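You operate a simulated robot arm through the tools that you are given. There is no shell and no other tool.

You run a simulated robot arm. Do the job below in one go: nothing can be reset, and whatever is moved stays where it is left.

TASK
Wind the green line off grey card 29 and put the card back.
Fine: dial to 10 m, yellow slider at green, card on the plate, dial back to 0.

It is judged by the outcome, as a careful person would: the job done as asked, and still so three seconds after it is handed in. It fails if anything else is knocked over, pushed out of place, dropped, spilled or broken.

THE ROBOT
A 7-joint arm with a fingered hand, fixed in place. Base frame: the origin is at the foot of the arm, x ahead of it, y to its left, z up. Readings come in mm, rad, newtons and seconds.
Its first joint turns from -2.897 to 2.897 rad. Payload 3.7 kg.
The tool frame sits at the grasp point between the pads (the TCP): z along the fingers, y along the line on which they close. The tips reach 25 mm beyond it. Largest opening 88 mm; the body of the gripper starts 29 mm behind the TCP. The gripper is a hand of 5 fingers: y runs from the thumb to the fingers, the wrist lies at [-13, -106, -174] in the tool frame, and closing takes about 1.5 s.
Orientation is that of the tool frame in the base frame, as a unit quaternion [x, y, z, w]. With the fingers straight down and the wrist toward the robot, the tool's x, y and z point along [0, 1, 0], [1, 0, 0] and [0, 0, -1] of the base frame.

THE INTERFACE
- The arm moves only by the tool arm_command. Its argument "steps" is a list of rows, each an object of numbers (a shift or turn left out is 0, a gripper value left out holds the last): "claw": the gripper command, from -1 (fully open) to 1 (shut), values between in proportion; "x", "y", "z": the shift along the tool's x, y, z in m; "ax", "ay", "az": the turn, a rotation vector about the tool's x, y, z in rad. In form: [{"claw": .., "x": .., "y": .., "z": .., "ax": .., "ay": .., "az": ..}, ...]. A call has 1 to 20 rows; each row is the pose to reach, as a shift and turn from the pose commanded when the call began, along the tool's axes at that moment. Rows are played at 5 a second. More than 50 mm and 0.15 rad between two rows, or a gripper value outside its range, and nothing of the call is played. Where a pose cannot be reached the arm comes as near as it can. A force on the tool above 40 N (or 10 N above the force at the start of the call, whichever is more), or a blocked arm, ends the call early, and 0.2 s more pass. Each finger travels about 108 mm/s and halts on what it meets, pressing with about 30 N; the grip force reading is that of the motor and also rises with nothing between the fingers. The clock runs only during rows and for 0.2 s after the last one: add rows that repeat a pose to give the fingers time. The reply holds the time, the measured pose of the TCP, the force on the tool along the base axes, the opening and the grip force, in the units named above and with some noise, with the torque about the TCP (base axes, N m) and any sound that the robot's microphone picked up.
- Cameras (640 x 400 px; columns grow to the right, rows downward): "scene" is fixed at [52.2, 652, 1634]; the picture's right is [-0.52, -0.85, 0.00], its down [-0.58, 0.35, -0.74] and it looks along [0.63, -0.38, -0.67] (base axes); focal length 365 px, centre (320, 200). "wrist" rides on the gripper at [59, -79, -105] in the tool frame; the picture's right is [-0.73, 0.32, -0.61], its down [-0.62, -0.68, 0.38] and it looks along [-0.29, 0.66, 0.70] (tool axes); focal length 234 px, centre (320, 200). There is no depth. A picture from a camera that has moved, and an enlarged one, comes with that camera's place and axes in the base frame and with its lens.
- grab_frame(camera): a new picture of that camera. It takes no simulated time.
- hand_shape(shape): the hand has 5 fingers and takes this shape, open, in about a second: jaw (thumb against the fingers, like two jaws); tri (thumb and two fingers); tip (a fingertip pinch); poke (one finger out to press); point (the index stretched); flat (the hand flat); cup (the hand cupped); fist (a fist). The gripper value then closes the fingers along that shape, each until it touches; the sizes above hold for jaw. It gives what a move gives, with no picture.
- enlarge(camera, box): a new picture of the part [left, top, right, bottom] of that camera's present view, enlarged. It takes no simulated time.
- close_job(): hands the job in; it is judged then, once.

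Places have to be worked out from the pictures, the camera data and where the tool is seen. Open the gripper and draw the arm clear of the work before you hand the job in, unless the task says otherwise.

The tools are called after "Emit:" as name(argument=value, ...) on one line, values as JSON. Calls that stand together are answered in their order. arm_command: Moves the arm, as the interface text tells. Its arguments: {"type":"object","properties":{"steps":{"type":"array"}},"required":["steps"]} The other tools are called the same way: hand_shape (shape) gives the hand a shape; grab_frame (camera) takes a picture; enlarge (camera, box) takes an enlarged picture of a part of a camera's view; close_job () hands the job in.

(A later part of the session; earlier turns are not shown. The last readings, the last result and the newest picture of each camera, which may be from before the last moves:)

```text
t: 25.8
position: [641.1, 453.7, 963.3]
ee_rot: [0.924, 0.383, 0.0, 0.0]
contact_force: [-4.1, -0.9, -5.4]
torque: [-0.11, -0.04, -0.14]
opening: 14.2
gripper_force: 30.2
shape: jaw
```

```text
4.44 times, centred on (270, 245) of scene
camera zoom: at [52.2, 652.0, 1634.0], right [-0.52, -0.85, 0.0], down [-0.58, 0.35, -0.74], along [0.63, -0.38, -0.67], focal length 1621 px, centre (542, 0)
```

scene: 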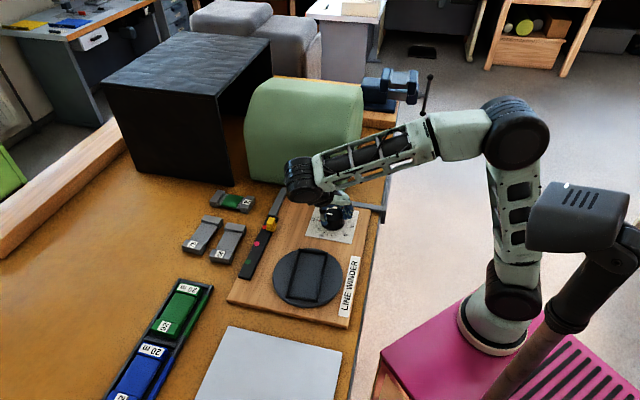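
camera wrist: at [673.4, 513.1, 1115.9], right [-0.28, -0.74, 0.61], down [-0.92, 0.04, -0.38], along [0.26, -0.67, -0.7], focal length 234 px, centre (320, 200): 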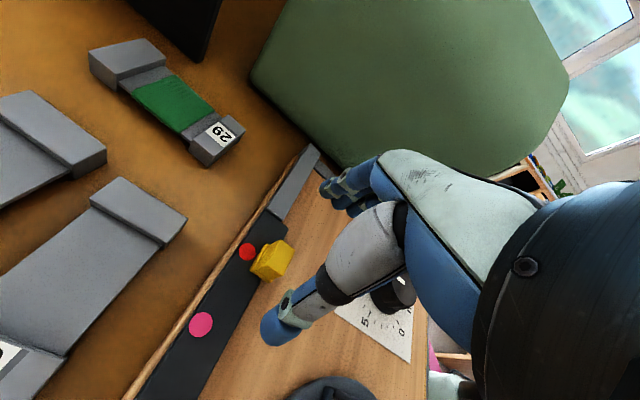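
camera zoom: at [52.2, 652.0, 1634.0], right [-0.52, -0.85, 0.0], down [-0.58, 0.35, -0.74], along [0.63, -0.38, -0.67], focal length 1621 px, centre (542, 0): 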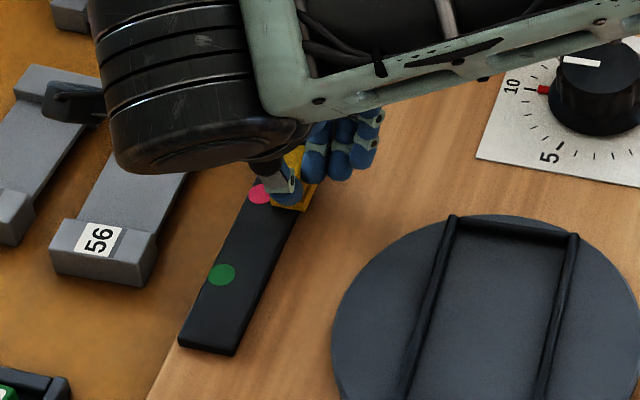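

The slider moved with the hand and lags by ~7 mm behind the pink dot. I continue about 64 mm toward green and then measure.

Emit:
arm_command(steps=[{"claw": 0.8, "y": -0.008}, {"y": -0.016}, {"y": -0.024}, {"y": -0.032}, {"y": -0.04}, {"y": -0.048}, {"y": -0.056}, {"y": -0.062}, {"y": -0.064}, {"y": -0.064}])

Emit:
enlarge(camera="wrist", box=[200, 160, 360, 320])

Emit:
enlarge(camera="scene", box=[230, 220, 300, 290])

```text
t: 28.0
position: [595.4, 499.1, 963.6]
ee_rot: [0.924, 0.383, 0.0, 0.0]
contact_force: [-3.5, -2.7, -3.6]
torque: [-0.13, -0.03, -0.11]
opening: 13.9
gripper_force: 30.0
shape: jaw
```

```text
2.50 times, centred on (280, 240) of wrist
camera zoom: at [582.3, 597.0, 1069.2], right [-0.28, -0.74, 0.61], down [-0.92, 0.04, -0.38], along [0.26, -0.67, -0.7], focal length 585 px, centre (420, 100)
```

zoom: 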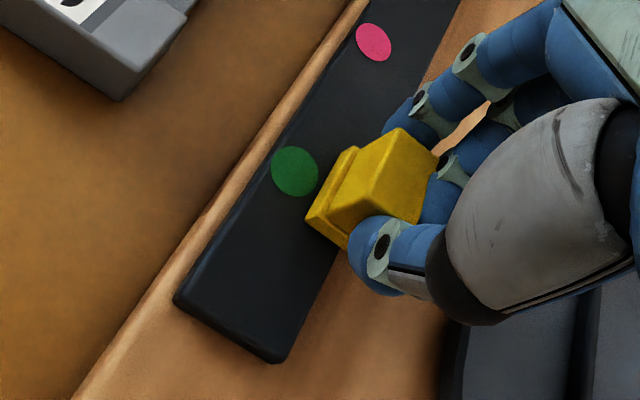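

```text
5.71 times, centred on (265, 255) of scene
camera zoom: at [52.2, 652.0, 1634.0], right [-0.52, -0.85, 0.0], down [-0.58, 0.35, -0.74], along [0.63, -0.38, -0.67], focal length 2084 px, centre (634, -114)
```

zoom: 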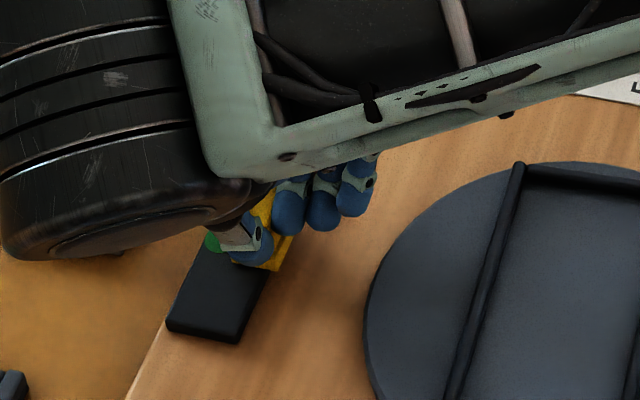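

The slider is now within ~2 mm of the green dot. I nudge 2 mm more, release and lift.

Emit:
arm_command(steps=[{"claw": 0.8, "y": -0.002}, {"y": -0.002}, {"claw": 0.4, "y": -0.002}, {"claw": 0, "y": -0.002}, {"claw": -0.4, "y": -0.002}, {"claw": -0.5, "y": -0.002}, {"claw": -0.5, "y": -0.002}, {"claw": -0.5, "y": -0.002}, {"y": -0.002, "z": -0.02}, {"y": -0.002, "z": -0.05}, {"y": -0.002, "z": -0.09}, {"y": -0.002, "z": -0.12}, {"y": -0.002, "z": -0.12}])

Emit:
grab_frame(camera="wrist")

Emit:
enlarge(camera="scene", box=[210, 180, 350, 300])

```text
t: 30.8
position: [594.6, 499.7, 1084.3]
ee_rot: [0.924, 0.382, 0.0, -0.001]
contact_force: [-0.5, 0.6, -0.2]
torque: [0.01, 0.0, 0.02]
opening: 65.9
gripper_force: 0.0
shape: jaw
```

```text
taken
camera wrist: at [580.9, 598.1, 1189.3], right [-0.28, -0.74, 0.61], down [-0.92, 0.04, -0.38], along [0.26, -0.67, -0.7], focal length 234 px, centre (320, 200)
```

wrist: 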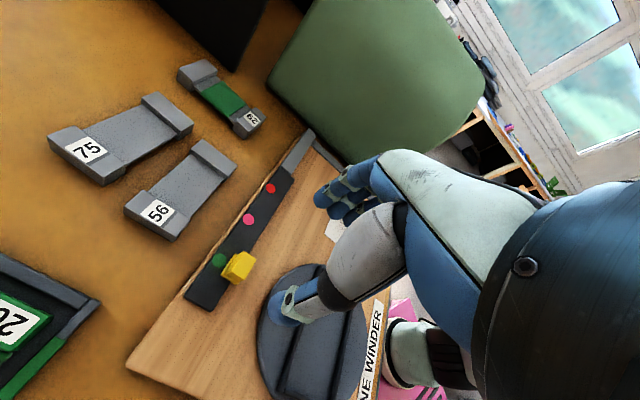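

```text
3.33 times, centred on (280, 240) of scene
camera zoom: at [52.2, 652.0, 1634.0], right [-0.52, -0.85, 0.0], down [-0.58, 0.35, -0.74], along [0.63, -0.38, -0.67], focal length 1215 px, centre (453, 67)
```

zoom: 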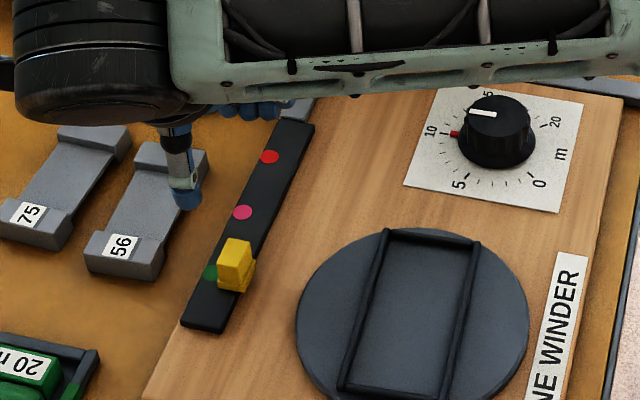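

Emit:
enlarge(camera="scene", box=[240, 235, 300, 285])

Emit:
enlarge(camera="wrist", box=[180, 170, 290, 310])

Emit:
enlarge(camera="wrist", box=[150, 40, 300, 160])

```text
8.00 times, centred on (270, 260) of scene
camera zoom: at [52.2, 652.0, 1634.0], right [-0.52, -0.85, 0.0], down [-0.58, 0.35, -0.74], along [0.63, -0.38, -0.67], focal length 2917 px, centre (720, -280)
```

zoom: 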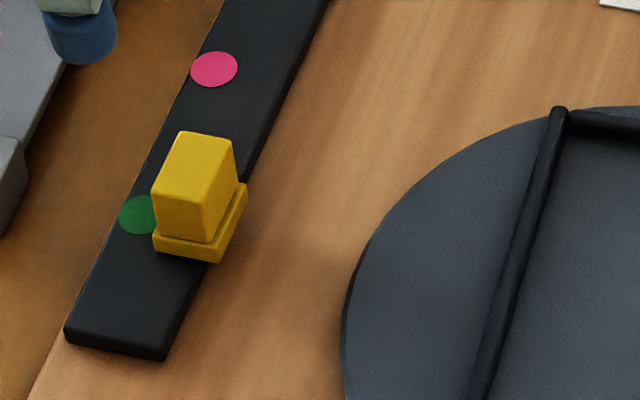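

```text
2.86 times, centred on (235, 240) of wrist
camera zoom: at [580.9, 598.1, 1189.3], right [-0.28, -0.74, 0.61], down [-0.92, 0.04, -0.38], along [0.26, -0.67, -0.7], focal length 669 px, centre (563, 86)
```

zoom: 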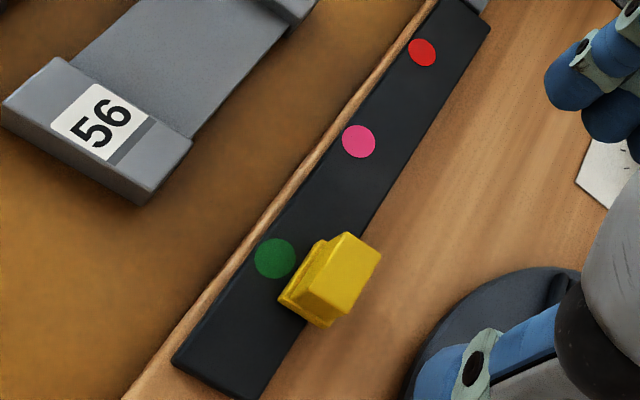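

```text
3.33 times, centred on (225, 100) of wrist
camera zoom: at [580.9, 598.1, 1189.3], right [-0.28, -0.74, 0.61], down [-0.92, 0.04, -0.38], along [0.26, -0.67, -0.7], focal length 781 px, centre (637, 533)
```

zoom: 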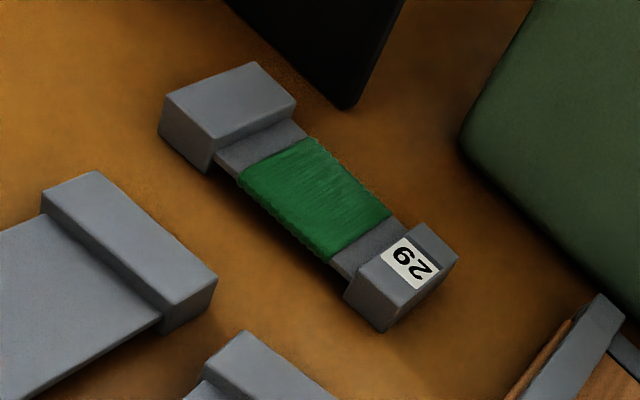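

The slider sits at the green dot, the dial at 10. Card 29 is judged at centre ≈(855, 461), about 117×50 mm, top z≈922, long axis ≈43°; near the reach limit, so I plan to hold its near end block. I try the three-finger shape here in the air to see it.

Emit:
hand_shape(shape="tri")

Emit:
grab_frame(camera="wrist")

Emit:
enlarge(camera="scene", box=[210, 180, 330, 280])

```text
t: 31.7
position: [594.4, 500.6, 1083.0]
ee_rot: [0.924, 0.382, -0.001, 0.0]
contact_force: [0.2, -0.3, -0.5]
torque: [0.0, 0.0, -0.02]
opening: 88.1
gripper_force: 0.1
shape: tri
```

```text
taken
camera wrist: at [581.0, 598.1, 1189.2], right [-0.28, -0.74, 0.61], down [-0.92, 0.04, -0.38], along [0.26, -0.67, -0.7], focal length 234 px, centre (320, 200)
```

wrist: 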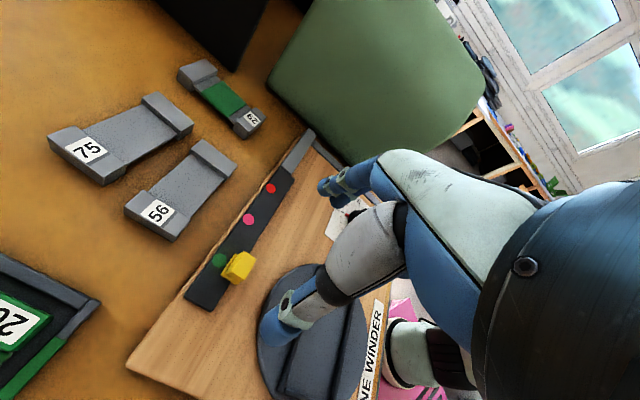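

```text
4.00 times, centred on (270, 230) of scene
camera zoom: at [52.2, 652.0, 1634.0], right [-0.52, -0.85, 0.0], down [-0.58, 0.35, -0.74], along [0.63, -0.38, -0.67], focal length 1458 px, centre (520, 80)
```

zoom: 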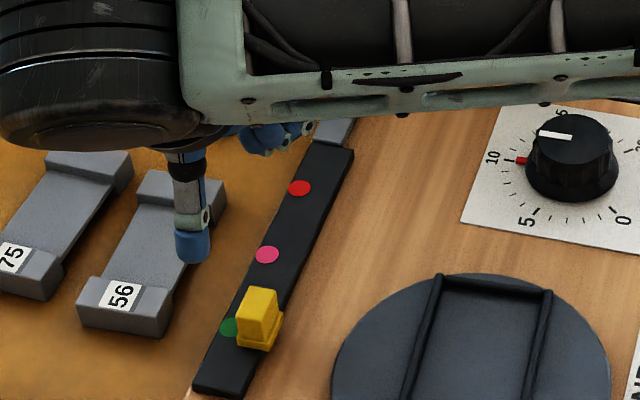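

The three-finger shape keeps ring and little fingers folded away. I move toward the card's near end at z≈1010 to test the reach with ψ=-45°.

Emit:
arm_command(steps=[{"claw": -1, "x": 0.012, "y": 0.023, "z": 0.0}, {"x": 0.024, "y": 0.046, "z": 0.0}, {"x": 0.035, "y": 0.07, "z": 0.005}, {"x": 0.047, "y": 0.093, "z": 0.015}, {"x": 0.058, "y": 0.117, "z": 0.025}, {"x": 0.07, "y": 0.14, "z": 0.035}, {"x": 0.081, "y": 0.163, "z": 0.045}, {"x": 0.093, "y": 0.187, "z": 0.055}, {"x": 0.1046, "y": 0.2098, "z": 0.065}, {"x": 0.1046, "y": 0.2098, "z": 0.073}, {"x": 0.1046, "y": 0.2098, "z": 0.073}])

Emit:
grab_frame(camera="wrist")

Emit:
grab_frame(camera="scene")

```text
t: 34.1
position: [817.7, 426.6, 1010.5]
ee_rot: [0.924, 0.383, 0.0, 0.0]
contact_force: [1.0, -0.2, -0.3]
torque: [0.01, 0.02, 0.0]
opening: 88.0
gripper_force: 0.0
shape: tri
```

```text
taken
camera wrist: at [803.1, 524.0, 1116.3], right [-0.28, -0.74, 0.61], down [-0.92, 0.04, -0.38], along [0.26, -0.67, -0.7], focal length 234 px, centre (320, 200)
```

wrist: 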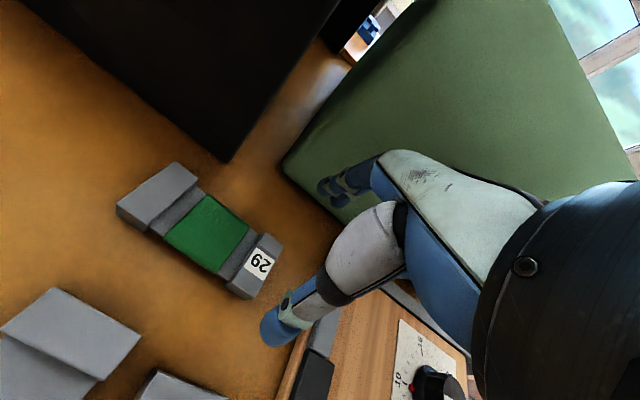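

```text
taken
```

scene: 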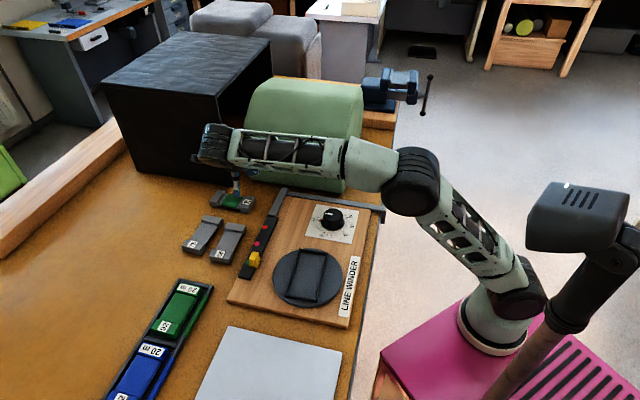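

The pose is reached exactly, with elbow margin left. I enlarge the wrist view to locate the card precisely.

Emit:
enlarge(camera="wrist", box=[100, 140, 300, 320])

Emit:
enlarge(camera="scene", box=[190, 160, 290, 240])

```text
2.22 times, centred on (200, 230) of wrist
camera zoom: at [803.1, 524.0, 1116.3], right [-0.28, -0.74, 0.61], down [-0.92, 0.04, -0.38], along [0.26, -0.67, -0.7], focal length 520 px, centre (587, 133)
```

zoom: 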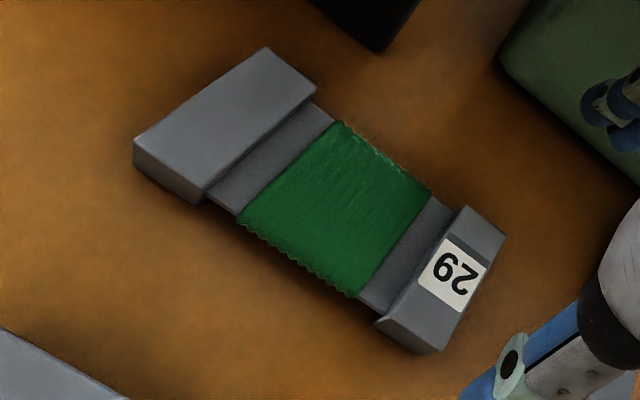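

```text
5.00 times, centred on (240, 200) of scene
camera zoom: at [52.2, 652.0, 1634.0], right [-0.52, -0.85, 0.0], down [-0.58, 0.35, -0.74], along [0.63, -0.38, -0.67], focal length 1823 px, centre (720, 200)
```

zoom: 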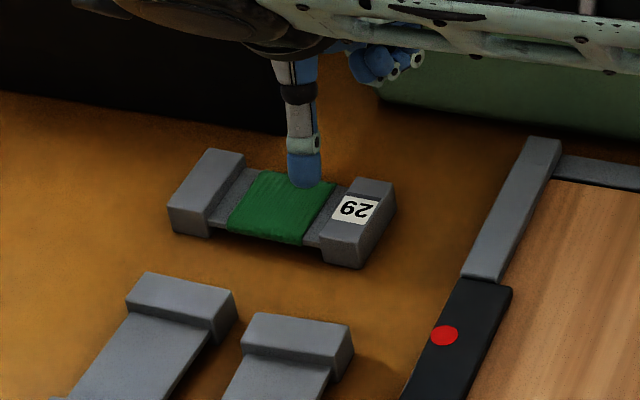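

The card's near block centre is about (823, 428), with yaw ≈43°. I align to ψ=-47° and descend to TCP z≈940 with the hand open around the near block.

Emit:
arm_command(steps=[{"claw": -1, "y": 0.001, "z": 0.01, "az": 0.035}, {"y": 0.001, "z": 0.022, "az": 0.035}, {"y": 0.001, "z": 0.034, "az": 0.035}, {"y": 0.001, "z": 0.046, "az": 0.035}, {"y": 0.001, "z": 0.056, "az": 0.035}, {"y": 0.001, "z": 0.064, "az": 0.035}, {"y": 0.001, "z": 0.07, "az": 0.035}, {"y": 0.001, "z": 0.07, "az": 0.035}])

Emit:
enlarge(camera="wrist", box=[140, 120, 360, 320])

Emit:
enlarge(camera="scene", box=[200, 165, 280, 225])

```text
t: 35.9
position: [817.6, 425.0, 941.0]
ee_rot: [0.931, 0.366, 0.0, 0.001]
contact_force: [-0.3, -0.2, -0.5]
torque: [0.03, -0.04, 0.02]
opening: 88.1
gripper_force: 0.1
shape: tri
```

```text
2.00 times, centred on (250, 220) of wrist
camera zoom: at [807.5, 523.9, 1045.8], right [-0.31, -0.73, 0.61], down [-0.92, 0.07, -0.38], along [0.24, -0.68, -0.7], focal length 468 px, centre (460, 160)
```

zoom: 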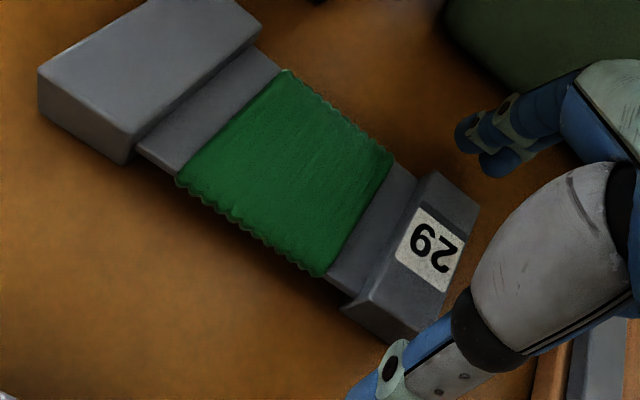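

```text
6.67 times, centred on (240, 195) of scene
camera zoom: at [52.2, 652.0, 1634.0], right [-0.52, -0.85, 0.0], down [-0.58, 0.35, -0.74], along [0.63, -0.38, -0.67], focal length 2431 px, centre (853, 233)
```

zoom: 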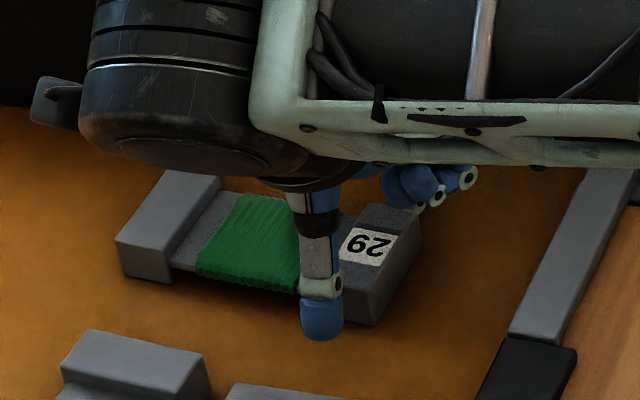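

The tips straddle the near block. I enlarge more to check how thumb and fingers line up with the block along its length before the final lowering.

Emit:
enlarge(camera="scene", box=[228, 178, 263, 213])

Emit:
enlarge(camera="wrist", box=[290, 150, 410, 270])

```text
11.43 times, centred on (246, 196) of scene
camera zoom: at [52.2, 652.0, 1634.0], right [-0.52, -0.85, 0.0], down [-0.58, 0.35, -0.74], along [0.63, -0.38, -0.67], focal length 4167 px, centre (1171, 251)
```

zoom: 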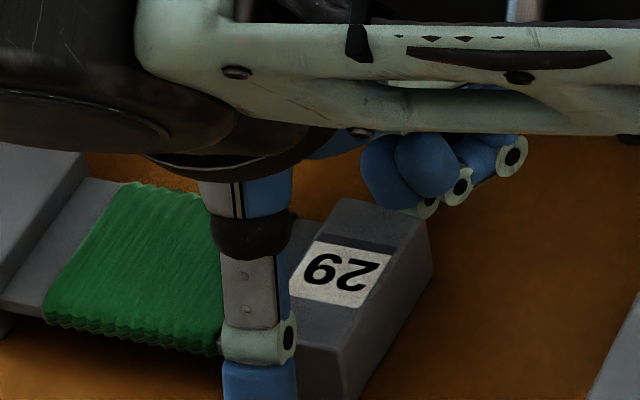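

```text
3.33 times, centred on (350, 210) of wrist
camera zoom: at [807.5, 523.9, 1045.8], right [-0.31, -0.73, 0.61], down [-0.92, 0.07, -0.38], along [0.24, -0.68, -0.7], focal length 781 px, centre (220, 167)
```

zoom: 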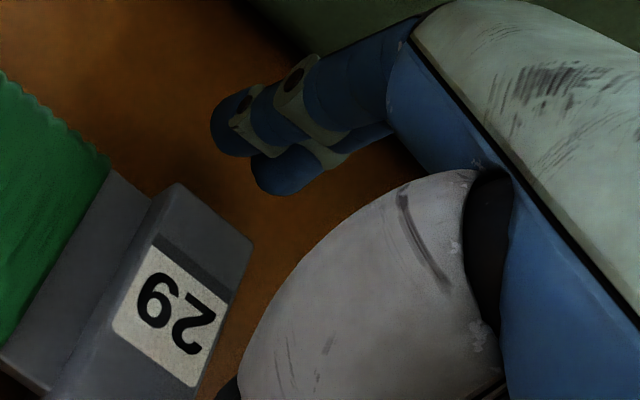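

Thumb (+6 mm), index (+3 mm) and middle (−6 mm) all fall on the 21 mm block. I lower 6 mm more and close.

Emit:
arm_command(steps=[{"claw": -1, "z": 0.003}, {"z": 0.006}, {"claw": -0.6, "z": 0.006}, {"claw": -0.2, "z": 0.006}, {"claw": 0.1, "z": 0.006}, {"claw": 0.4, "z": 0.006}, {"claw": 0.7, "z": 0.006}, {"claw": 1, "z": 0.006}, {"claw": 1, "z": 0.006}, {"claw": 1, "z": 0.006}, {"claw": 1, "z": 0.006}, {"claw": 1, "z": 0.006}])

Emit:
enlarge(camera="wrist", box=[140, 120, 360, 320])

Emit:
enlarge(camera="scene", box=[200, 165, 280, 225])

```text
t: 38.5
position: [818.1, 425.3, 936.2]
ee_rot: [0.931, 0.366, 0.0, 0.0]
contact_force: [0.0, 0.7, -0.2]
torque: [-0.01, 0.02, 0.01]
opening: 47.4
gripper_force: 30.8
shape: tri
```

```text
2.00 times, centred on (250, 220) of wrist
camera zoom: at [807.6, 523.4, 1040.5], right [-0.31, -0.73, 0.61], down [-0.92, 0.07, -0.38], along [0.24, -0.68, -0.7], focal length 468 px, centre (460, 160)
```

zoom: 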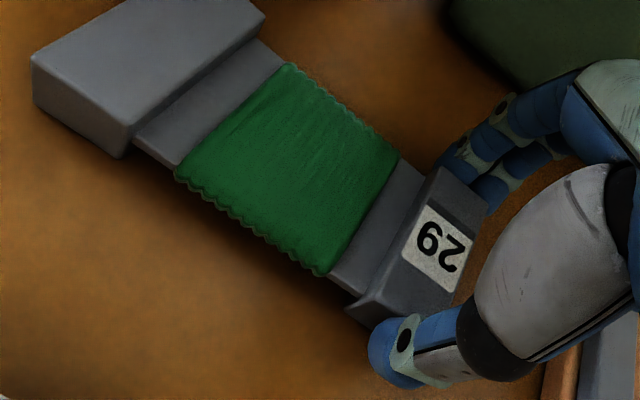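

```text
6.67 times, centred on (240, 195) of scene
camera zoom: at [52.2, 652.0, 1634.0], right [-0.52, -0.85, 0.0], down [-0.58, 0.35, -0.74], along [0.63, -0.38, -0.67], focal length 2431 px, centre (853, 233)
```

zoom: 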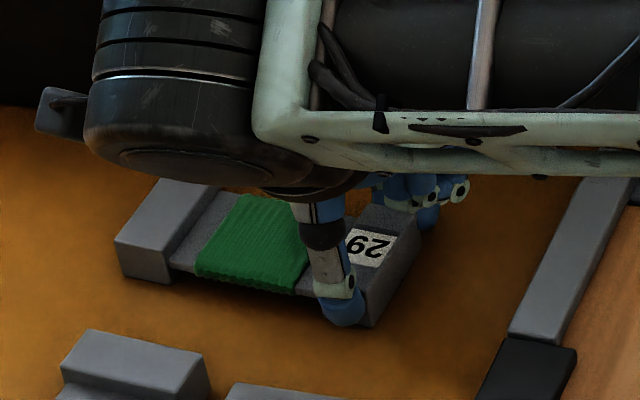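

The grip is balanced (47 mm, 31 N) and the card didn't shift. I lift 30 mm slowly and check that it stays level.

Emit:
arm_command(steps=[{"claw": 1, "z": -0.004}, {"z": -0.01}, {"z": -0.017}, {"z": -0.024}, {"z": -0.03}, {"z": -0.03}])

Emit:
enlarge(camera="wrist", box=[140, 120, 360, 320])

Emit:
enlarge(camera="scene", box=[200, 150, 290, 225])

```text
t: 39.9
position: [819.6, 424.2, 964.1]
ee_rot: [0.931, 0.366, 0.0, 0.0]
contact_force: [-0.4, -0.3, 0.6]
torque: [-0.01, 0.04, 0.0]
opening: 47.7
gripper_force: 30.2
shape: tri
```

```text
2.00 times, centred on (250, 220) of wrist
camera zoom: at [807.7, 523.5, 1070.3], right [-0.31, -0.73, 0.61], down [-0.92, 0.07, -0.38], along [0.24, -0.68, -0.7], focal length 468 px, centre (460, 160)
```

zoom: 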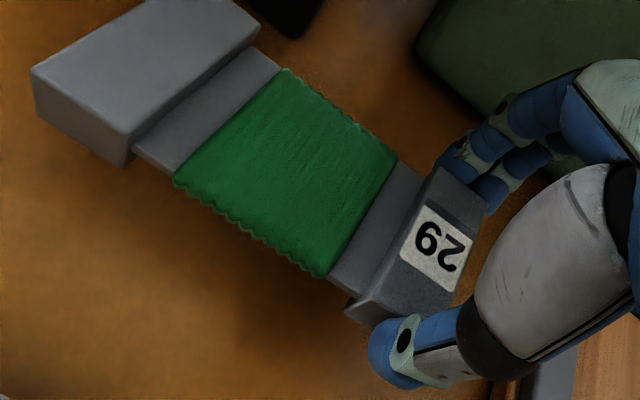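

```text
5.33 times, centred on (245, 188) of scene
camera zoom: at [52.2, 652.0, 1634.0], right [-0.52, -0.85, 0.0], down [-0.58, 0.35, -0.74], along [0.63, -0.38, -0.67], focal length 1945 px, centre (720, 267)
```

zoom: 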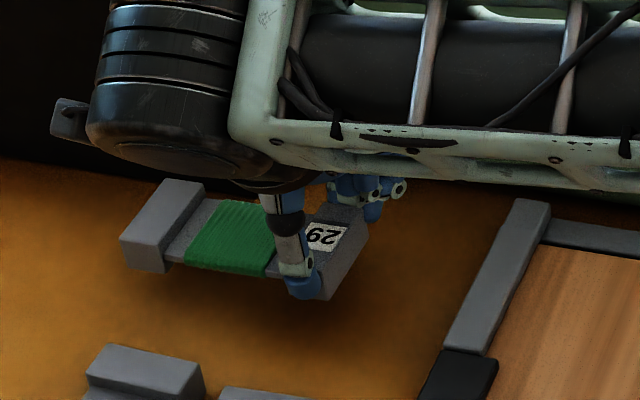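

The card is lifted nearly level. I measure the plate frame anew before carrying the card there.

Emit:
enlarge(camera="scene", box=[265, 235, 355, 315])

Emit:
grab_frame(camera="scene")

```text
5.00 times, centred on (310, 275) of scene
camera zoom: at [52.2, 652.0, 1634.0], right [-0.52, -0.85, 0.0], down [-0.58, 0.35, -0.74], along [0.63, -0.38, -0.67], focal length 1823 px, centre (370, -175)
```

zoom: 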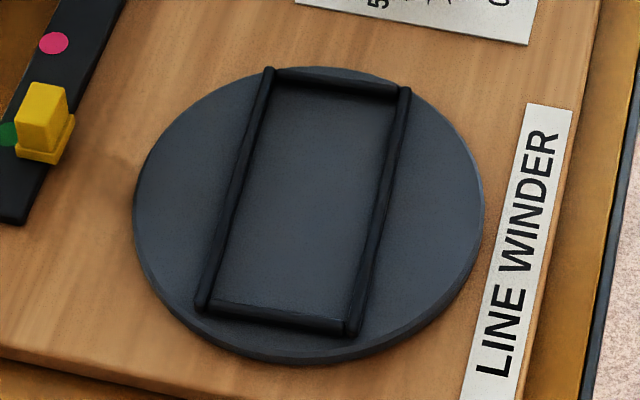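

```text
taken
```

scene: 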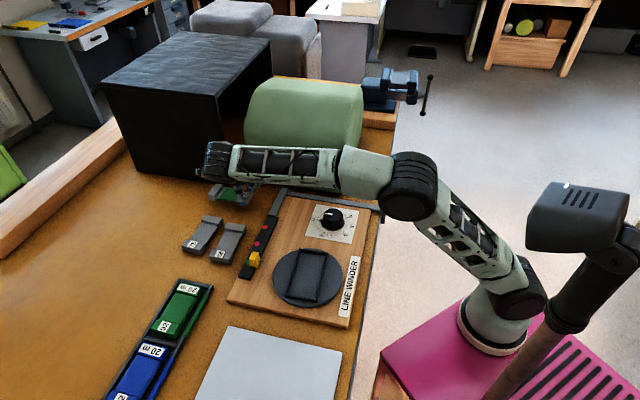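

The frame centre is at about (508, 408), its long axis at ≈138°, inner size ≈131×63 mm, so the 117×51 card fits. I raise the card to z≈1060 and carry it over toward the plate.

Emit:
arm_command(steps=[{"claw": 1, "z": -0.015}, {"z": -0.035}, {"z": -0.055}, {"z": -0.075}, {"x": -0.01, "y": -0.006, "z": -0.09}, {"x": -0.03, "y": -0.019, "z": -0.096}, {"x": -0.052, "y": -0.033, "z": -0.096}, {"x": -0.075, "y": -0.047, "z": -0.096}, {"x": -0.098, "y": -0.062, "z": -0.096}, {"x": -0.121, "y": -0.076, "z": -0.096}, {"x": -0.144, "y": -0.091, "z": -0.096}, {"x": -0.167, "y": -0.105, "z": -0.096}, {"x": -0.19, "y": -0.12, "z": -0.096}, {"x": -0.212, "y": -0.133, "z": -0.096}, {"x": -0.226, "y": -0.142, "z": -0.096}, {"x": -0.2331, "y": -0.1467, "z": -0.096}, {"x": -0.2331, "y": -0.1467, "z": -0.096}])

Emit:
grab_frame(camera="scene")

Emit:
grab_frame(camera="wrist")

```text
t: 43.5
position: [547.6, 372.6, 1059.8]
ee_rot: [0.931, 0.366, 0.0, -0.001]
contact_force: [0.3, -0.8, -0.6]
torque: [-0.01, -0.01, 0.0]
opening: 47.4
gripper_force: 29.6
shape: tri
```

```text
taken
```

scene: 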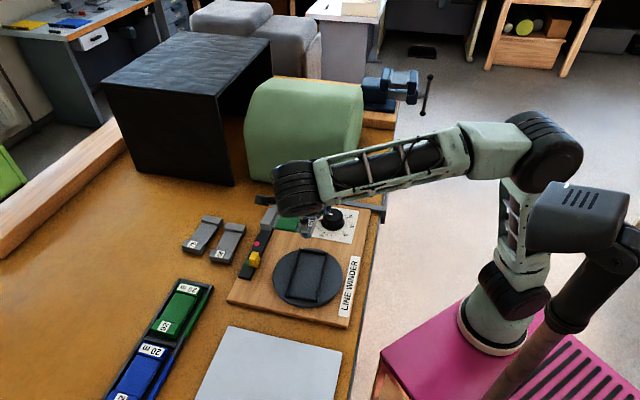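

```text
taken
camera wrist: at [536.9, 471.2, 1166.4], right [-0.31, -0.73, 0.61], down [-0.92, 0.07, -0.38], along [0.24, -0.68, -0.7], focal length 234 px, centre (320, 200)
```

wrist: 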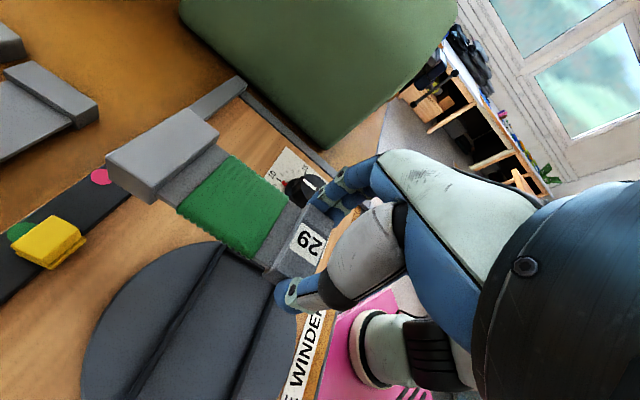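

The card is held steadily above the plate area. Now I rotate the hand by −1.66 rad about its axis so the card lies along the frame (ψ≈48°).

Emit:
arm_command(steps=[{"claw": 1, "az": -0.08}, {"az": -0.18}, {"az": -0.29}, {"az": -0.41}, {"az": -0.53}, {"az": -0.65}, {"az": -0.77}, {"az": -0.89}, {"az": -1.01}, {"az": -1.13}, {"az": -1.25}, {"az": -1.37}, {"az": -1.48}, {"az": -1.57}, {"az": -1.63}, {"az": -1.6616}, {"az": -1.6616}, {"az": -1.6616}])

Emit:
grab_frame(camera="scene")

Emit:
grab_frame(camera="wrist")

```text
t: 47.3
position: [547.4, 372.8, 1060.7]
ee_rot: [0.357, 0.934, 0.0, 0.001]
contact_force: [0.2, 0.5, -0.7]
torque: [-0.04, -0.01, 0.03]
opening: 47.4
gripper_force: 30.0
shape: tri
```

```text
taken
```

scene: 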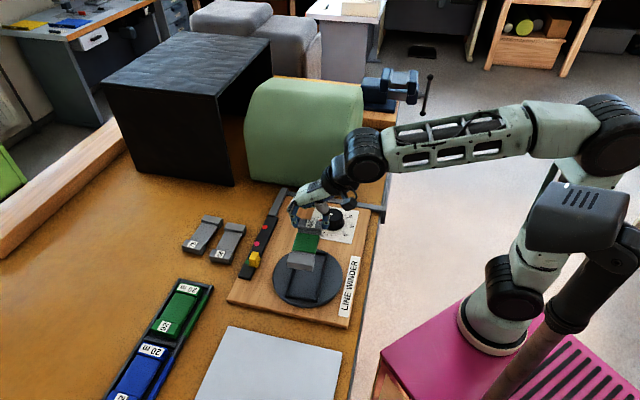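

```text
taken
camera wrist: at [451.7, 354.5, 1166.3], right [0.76, -0.24, 0.61], down [0.01, -0.92, -0.38], along [0.65, 0.3, -0.7], focal length 234 px, centre (320, 200)
```

wrist: 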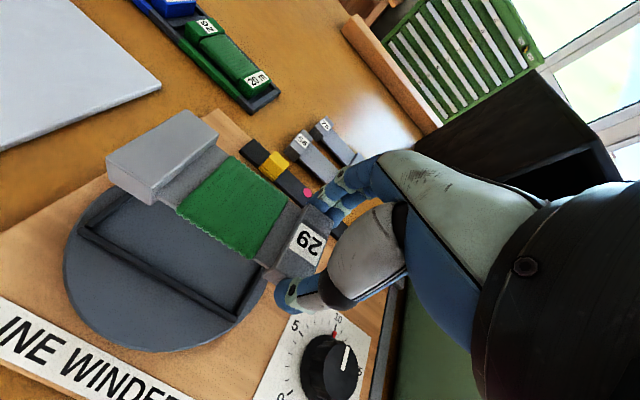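

The hand is at ψ≈48° with the card over the plate. I lower to TCP z≈1000 and compare card and frame.

Emit:
arm_command(steps=[{"claw": 1, "z": 0.012}, {"z": 0.026}, {"z": 0.04}, {"z": 0.052}, {"z": 0.06}, {"z": 0.06}])

Emit:
enlarge(camera="scene", box=[260, 200, 360, 320])

Emit:
enlarge(camera="wrist", box=[60, 100, 340, 350])

```text
t: 48.7
position: [548.8, 373.4, 1000.4]
ee_rot: [0.356, 0.934, 0.0, 0.0]
contact_force: [0.4, 0.1, -0.3]
torque: [0.0, 0.01, 0.01]
opening: 47.3
gripper_force: 30.1
shape: tri
```

```text
3.33 times, centred on (310, 260) of scene
camera zoom: at [52.2, 652.0, 1634.0], right [-0.52, -0.85, 0.0], down [-0.58, 0.35, -0.74], along [0.63, -0.38, -0.67], focal length 1215 px, centre (353, 0)
```

zoom: 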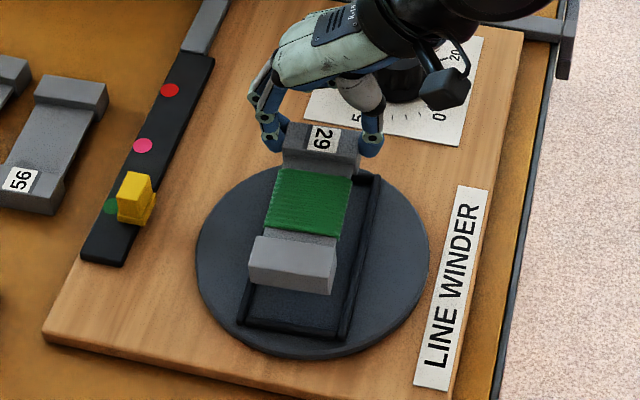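

```text
1.60 times, centred on (200, 225) of wrist
camera zoom: at [451.5, 354.7, 1105.9], right [0.76, -0.24, 0.61], down [0.01, -0.92, -0.38], along [0.65, 0.3, -0.7], focal length 375 px, centre (512, 160)
```

zoom: 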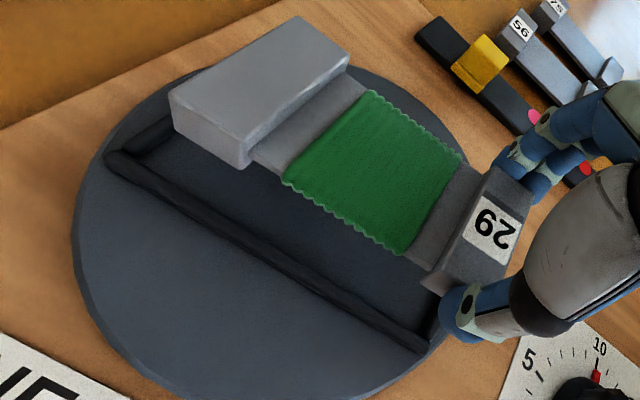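

The card overlies the frame as predicted. I enlarge the far end for a more exact check of its tilt and offset.

Emit:
enlarge(camera="scene", box=[310, 225, 350, 305])

Emit:
enlarge(camera="scene", box=[275, 230, 345, 310])

```text
5.00 times, centred on (330, 265) of scene
camera zoom: at [52.2, 652.0, 1634.0], right [-0.52, -0.85, 0.0], down [-0.58, 0.35, -0.74], along [0.63, -0.38, -0.67], focal length 1823 px, centre (270, -125)
```

zoom: 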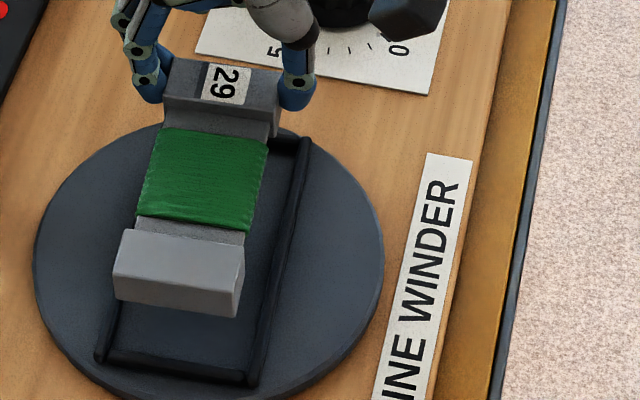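

```text
5.00 times, centred on (310, 270) of scene
camera zoom: at [52.2, 652.0, 1634.0], right [-0.52, -0.85, 0.0], down [-0.58, 0.35, -0.74], along [0.63, -0.38, -0.67], focal length 1823 px, centre (370, -150)
```

zoom: 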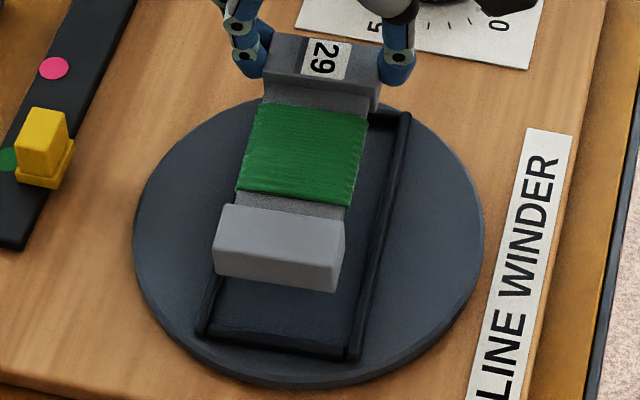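

All predictions fit within ~2 mm. I lower to TCP z≈970, just above expected contact (~960–963), with a 1 mm correction.

Emit:
arm_command(steps=[{"claw": 1, "x": 0.001, "y": -0.001, "z": 0.008}, {"x": 0.001, "y": -0.001, "z": 0.016}, {"x": 0.001, "y": -0.001, "z": 0.023}, {"x": 0.001, "y": -0.001, "z": 0.028}, {"x": 0.001, "y": -0.001, "z": 0.03}, {"x": 0.001, "y": -0.001, "z": 0.03}])

Emit:
enlarge(camera="scene", box=[275, 230, 345, 310])

Emit:
enlarge(camera="wrist", box=[60, 100, 340, 350])

```text
t: 50.1
position: [546.9, 373.3, 968.9]
ee_rot: [0.357, 0.934, 0.0, 0.0]
contact_force: [-0.9, -0.4, -0.5]
torque: [-0.02, -0.04, -0.02]
opening: 47.6
gripper_force: 30.0
shape: tri
```

```text
5.00 times, centred on (310, 270) of scene
camera zoom: at [52.2, 652.0, 1634.0], right [-0.52, -0.85, 0.0], down [-0.58, 0.35, -0.74], along [0.63, -0.38, -0.67], focal length 1823 px, centre (370, -150)
```

zoom: 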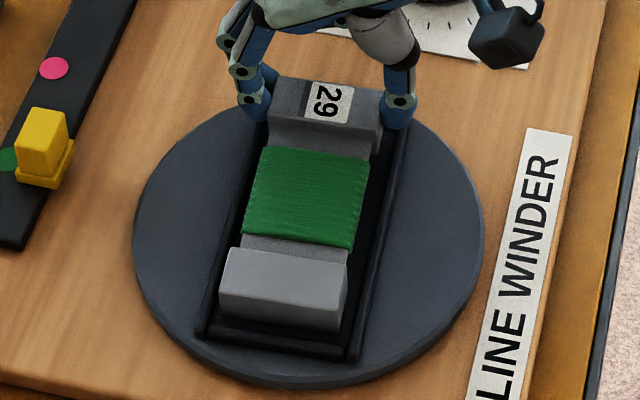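

```text
1.60 times, centred on (200, 225) of wrist
camera zoom: at [450.0, 354.5, 1075.8], right [0.76, -0.24, 0.61], down [0.01, -0.92, -0.38], along [0.65, 0.3, -0.7], focal length 375 px, centre (512, 160)
```

zoom: 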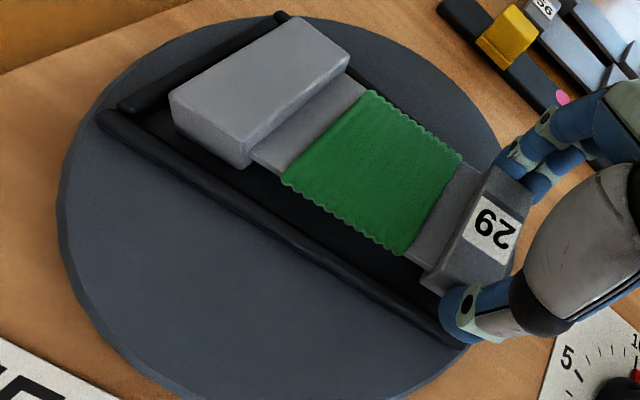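

The card hangs just above the frame interior. I enlarge its far end strongly to check clearance to the rim on each side.

Emit:
enlarge(camera="scene", box=[295, 265, 335, 305])

Emit:
enlarge(camera="wrist", box=[90, 90, 250, 230])

Emit:
enlarge(camera="scene", box=[305, 235, 345, 275])

```text
10.00 times, centred on (315, 285) of scene
camera zoom: at [52.2, 652.0, 1634.0], right [-0.52, -0.85, 0.0], down [-0.58, 0.35, -0.74], along [0.63, -0.38, -0.67], focal length 3646 px, centre (370, -650)
```

zoom: 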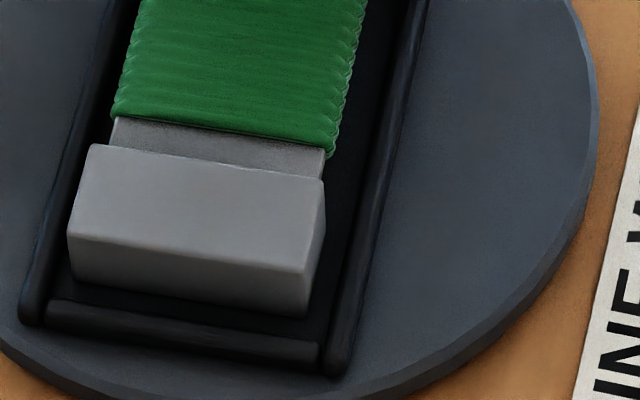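

```text
2.86 times, centred on (170, 160) of wrist
camera zoom: at [450.0, 354.5, 1075.8], right [0.76, -0.24, 0.61], down [0.01, -0.92, -0.38], along [0.65, 0.3, -0.7], focal length 669 px, centre (749, 314)
```

zoom: 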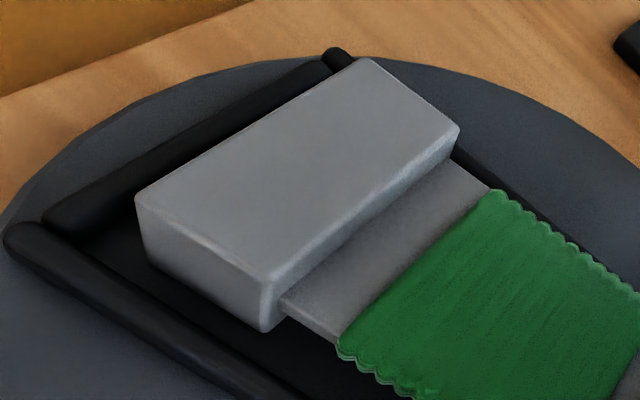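

```text
10.00 times, centred on (325, 255) of scene
camera zoom: at [52.2, 652.0, 1634.0], right [-0.52, -0.85, 0.0], down [-0.58, 0.35, -0.74], along [0.63, -0.38, -0.67], focal length 3646 px, centre (270, -350)
```

zoom: 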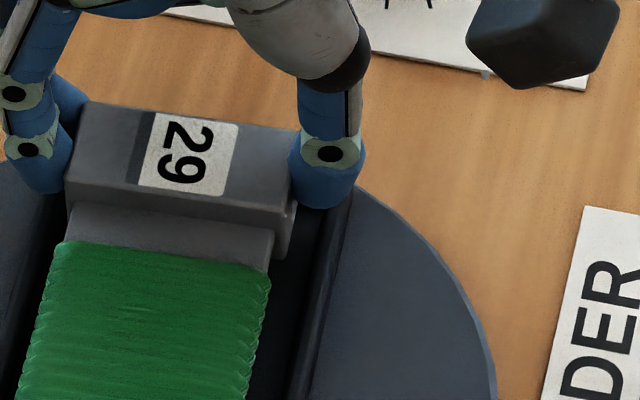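

Gaps are even on all sides and the end edge is parallel to the rim. I lower 6 mm more (and back 1 mm along x), watching the force.

Emit:
arm_command(steps=[{"claw": 1, "x": -0.001, "z": 0.002}, {"x": -0.001, "z": 0.004}, {"x": -0.001, "z": 0.006}, {"x": -0.001, "z": 0.006}])

```text
t: 51.1
position: [548.1, 372.4, 964.1]
ee_rot: [0.357, 0.934, 0.0, 0.0]
contact_force: [0.5, -0.1, -0.3]
torque: [0.0, -0.03, 0.0]
opening: 47.6
gripper_force: 30.4
shape: tri
```

No contact yet at z≈964; I lower in 1.5 mm steps.

Emit:
arm_command(steps=[{"claw": 1, "z": 0.0015}, {"z": 0.003}, {"z": 0.003}])

Emit:
enlarge(camera="scene", box=[295, 240, 345, 305])

```text
t: 51.9
position: [546.6, 373.0, 962.1]
ee_rot: [0.357, 0.934, 0.001, 0.0]
contact_force: [0.4, 0.9, 0.3]
torque: [0.02, 0.02, 0.0]
opening: 47.2
gripper_force: 30.0
shape: tri
```

```text
6.15 times, centred on (320, 272) of scene
camera zoom: at [52.2, 652.0, 1634.0], right [-0.52, -0.85, 0.0], down [-0.58, 0.35, -0.74], along [0.63, -0.38, -0.67], focal length 2244 px, centre (320, -246)
```

zoom: 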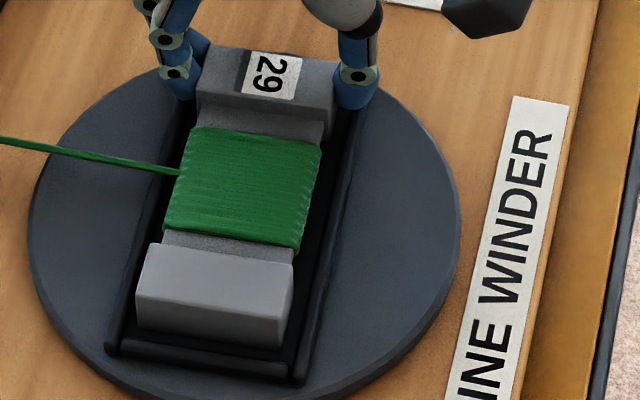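

A green line now runs from the card, so the winder has accepted it in the frame. I lower on until the card rests on the plate.

Emit:
arm_command(steps=[{"claw": 1, "z": 0.001}, {"z": 0.002}, {"z": 0.002}])

Emit:
grab_frame(camera="scene")

```text
t: 52.7
position: [547.1, 372.4, 960.3]
ee_rot: [0.357, 0.934, 0.0, 0.0]
contact_force: [-0.3, 0.1, 6.4]
torque: [0.07, 0.03, -0.01]
opening: 47.5
gripper_force: 30.0
shape: tri
```

```text
taken
```

scene: 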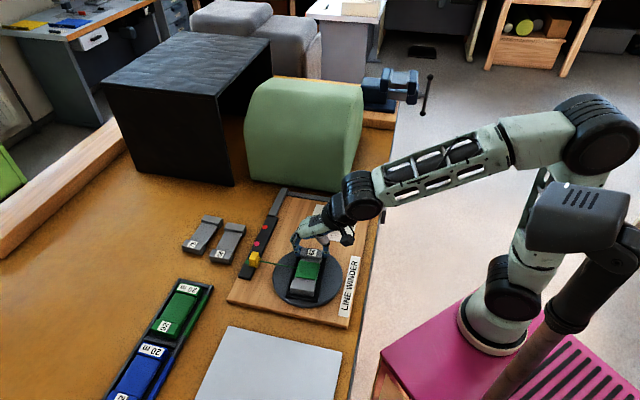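

Contact of 6 N shows that the card rests on the plate. I open the hand and lift away.

Emit:
arm_command(steps=[{"claw": 0.6}, {"claw": 0.2}, {"claw": -0.2}, {"claw": -0.6}, {"claw": -1}, {"claw": -1}, {"claw": -1}, {"claw": -1, "z": -0.01}, {"z": -0.03}, {"z": -0.06}, {"z": -0.09}, {"z": -0.12}, {"z": -0.12}])

Emit:
enlarge(camera="scene", box=[220, 190, 370, 320])

Emit:
grab_frame(camera="wrist")

```text
t: 55.5
position: [547.2, 370.5, 1080.2]
ee_rot: [0.357, 0.934, -0.001, 0.0]
contact_force: [-1.0, -0.5, 0.0]
torque: [-0.02, 0.0, 0.03]
opening: 87.9
gripper_force: 0.1
shape: tri
```

```text
3.08 times, centred on (295, 255) of scene
camera zoom: at [52.2, 652.0, 1634.0], right [-0.52, -0.85, 0.0], down [-0.58, 0.35, -0.74], along [0.63, -0.38, -0.67], focal length 1122 px, centre (397, 31)
```

zoom: 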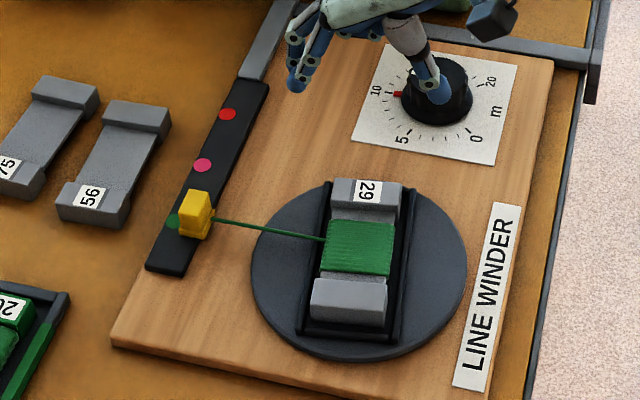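

```text
taken
camera wrist: at [450.4, 353.0, 1185.4], right [0.76, -0.24, 0.61], down [0.01, -0.92, -0.38], along [0.65, 0.3, -0.7], focal length 234 px, centre (320, 200)
```

wrist: 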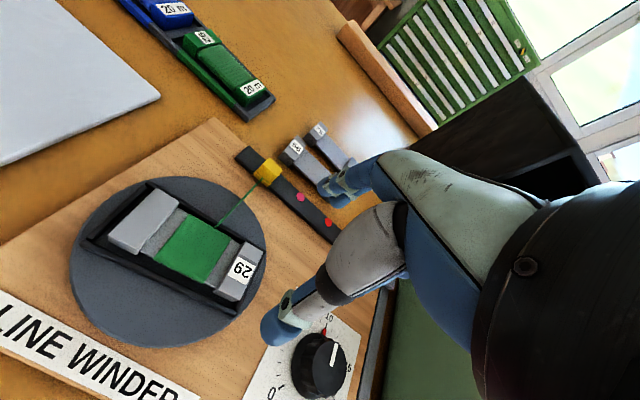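

The card lies in the frame with the line led to the slider. I switch to the jaw shape for the dial.

Emit:
hand_shape(shape="jaw")

Emit:
enlarge(camera="scene", box=[290, 235, 350, 310])

```text
t: 56.4
position: [546.2, 372.2, 1079.8]
ee_rot: [0.358, 0.934, 0.0, -0.001]
contact_force: [0.6, -0.2, -0.1]
torque: [0.03, -0.01, -0.03]
opening: 87.7
gripper_force: 0.1
shape: jaw
```

```text
5.33 times, centred on (320, 272) of scene
camera zoom: at [52.2, 652.0, 1634.0], right [-0.52, -0.85, 0.0], down [-0.58, 0.35, -0.74], along [0.63, -0.38, -0.67], focal length 1945 px, centre (320, -187)
```

zoom: 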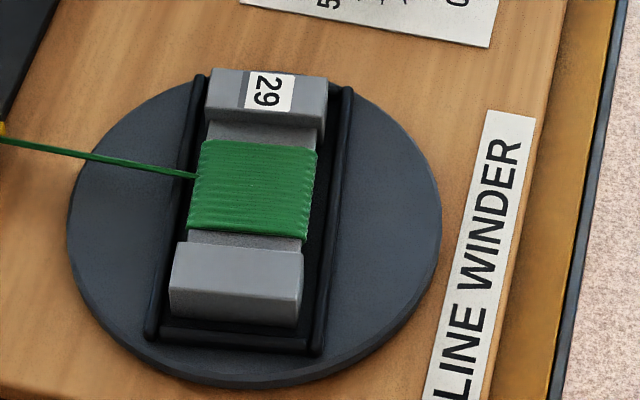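

The card is well seated. I move above the knob and turn the hand to ψ≈-80°, so that I can turn the dial counter-clockwise back to 0.

Emit:
arm_command(steps=[{"claw": -1, "x": -0.008, "y": -0.002, "z": 0.0, "az": 0.12}, {"x": -0.016, "y": -0.004, "z": 0.0, "az": 0.25}, {"x": -0.025, "y": -0.006, "z": 0.0, "az": 0.38}, {"x": -0.034, "y": -0.008, "z": 0.0, "az": 0.51}, {"x": -0.042, "y": -0.01, "z": 0.0, "az": 0.64}, {"x": -0.051, "y": -0.012, "z": 0.0, "az": 0.77}, {"x": -0.06, "y": -0.014, "z": 0.0, "az": 0.9}, {"x": -0.068, "y": -0.016, "z": 0.0, "az": 1.03}, {"x": -0.077, "y": -0.018, "z": 0.0, "az": 1.16}, {"x": -0.086, "y": -0.02, "z": 0.0, "az": 1.29}, {"x": -0.095, "y": -0.022, "z": 0.005, "az": 1.42}, {"x": -0.103, "y": -0.0245, "z": 0.01, "az": 1.55}, {"x": -0.112, "y": -0.0265, "z": 0.015, "az": 1.68}, {"x": -0.12, "y": -0.0285, "z": 0.02, "az": 1.81}, {"x": -0.127, "y": -0.03, "z": 0.025, "az": 1.94}, {"x": -0.132, "y": -0.0315, "z": 0.029, "az": 2.06}, {"x": -0.1341, "y": -0.0319, "z": 0.029, "az": 2.16}, {"x": -0.1341, "y": -0.0319, "z": 0.029, "az": 2.2375}, {"x": -0.1341, "y": -0.0319, "z": 0.029, "az": 2.2375}])

Emit:
grab_frame(camera="scene")

Emit:
enlarge(camera="wrist", box=[180, 160, 380, 360])

```text
t: 60.4
position: [626.4, 259.8, 1051.0]
ee_rot: [0.996, 0.087, 0.0, -0.001]
contact_force: [-0.9, -0.1, 0.5]
torque: [0.0, 0.0, -0.01]
opening: 87.8
gripper_force: 0.0
shape: jaw
```

```text
taken
```

scene: 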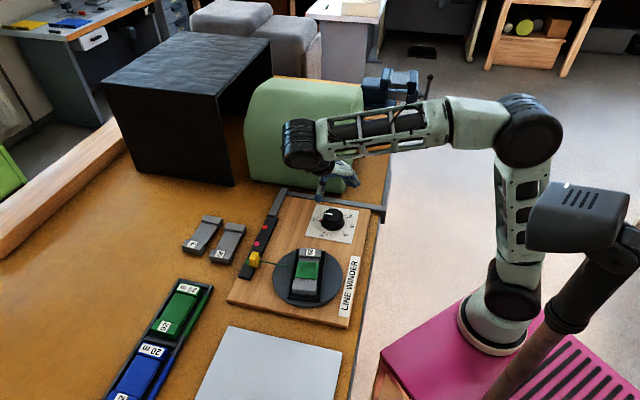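

```text
2.00 times, centred on (280, 260) of wrist
camera zoom: at [669.8, 348.6, 1156.3], right [-0.66, -0.44, 0.61], down [-0.73, 0.56, -0.38], along [-0.17, -0.7, -0.7], focal length 468 px, centre (400, 80)
```

zoom: 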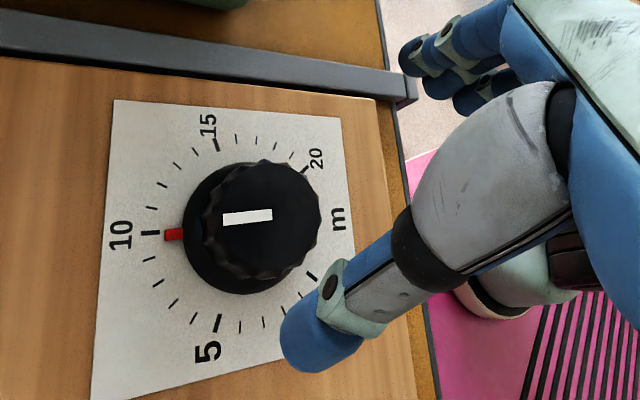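

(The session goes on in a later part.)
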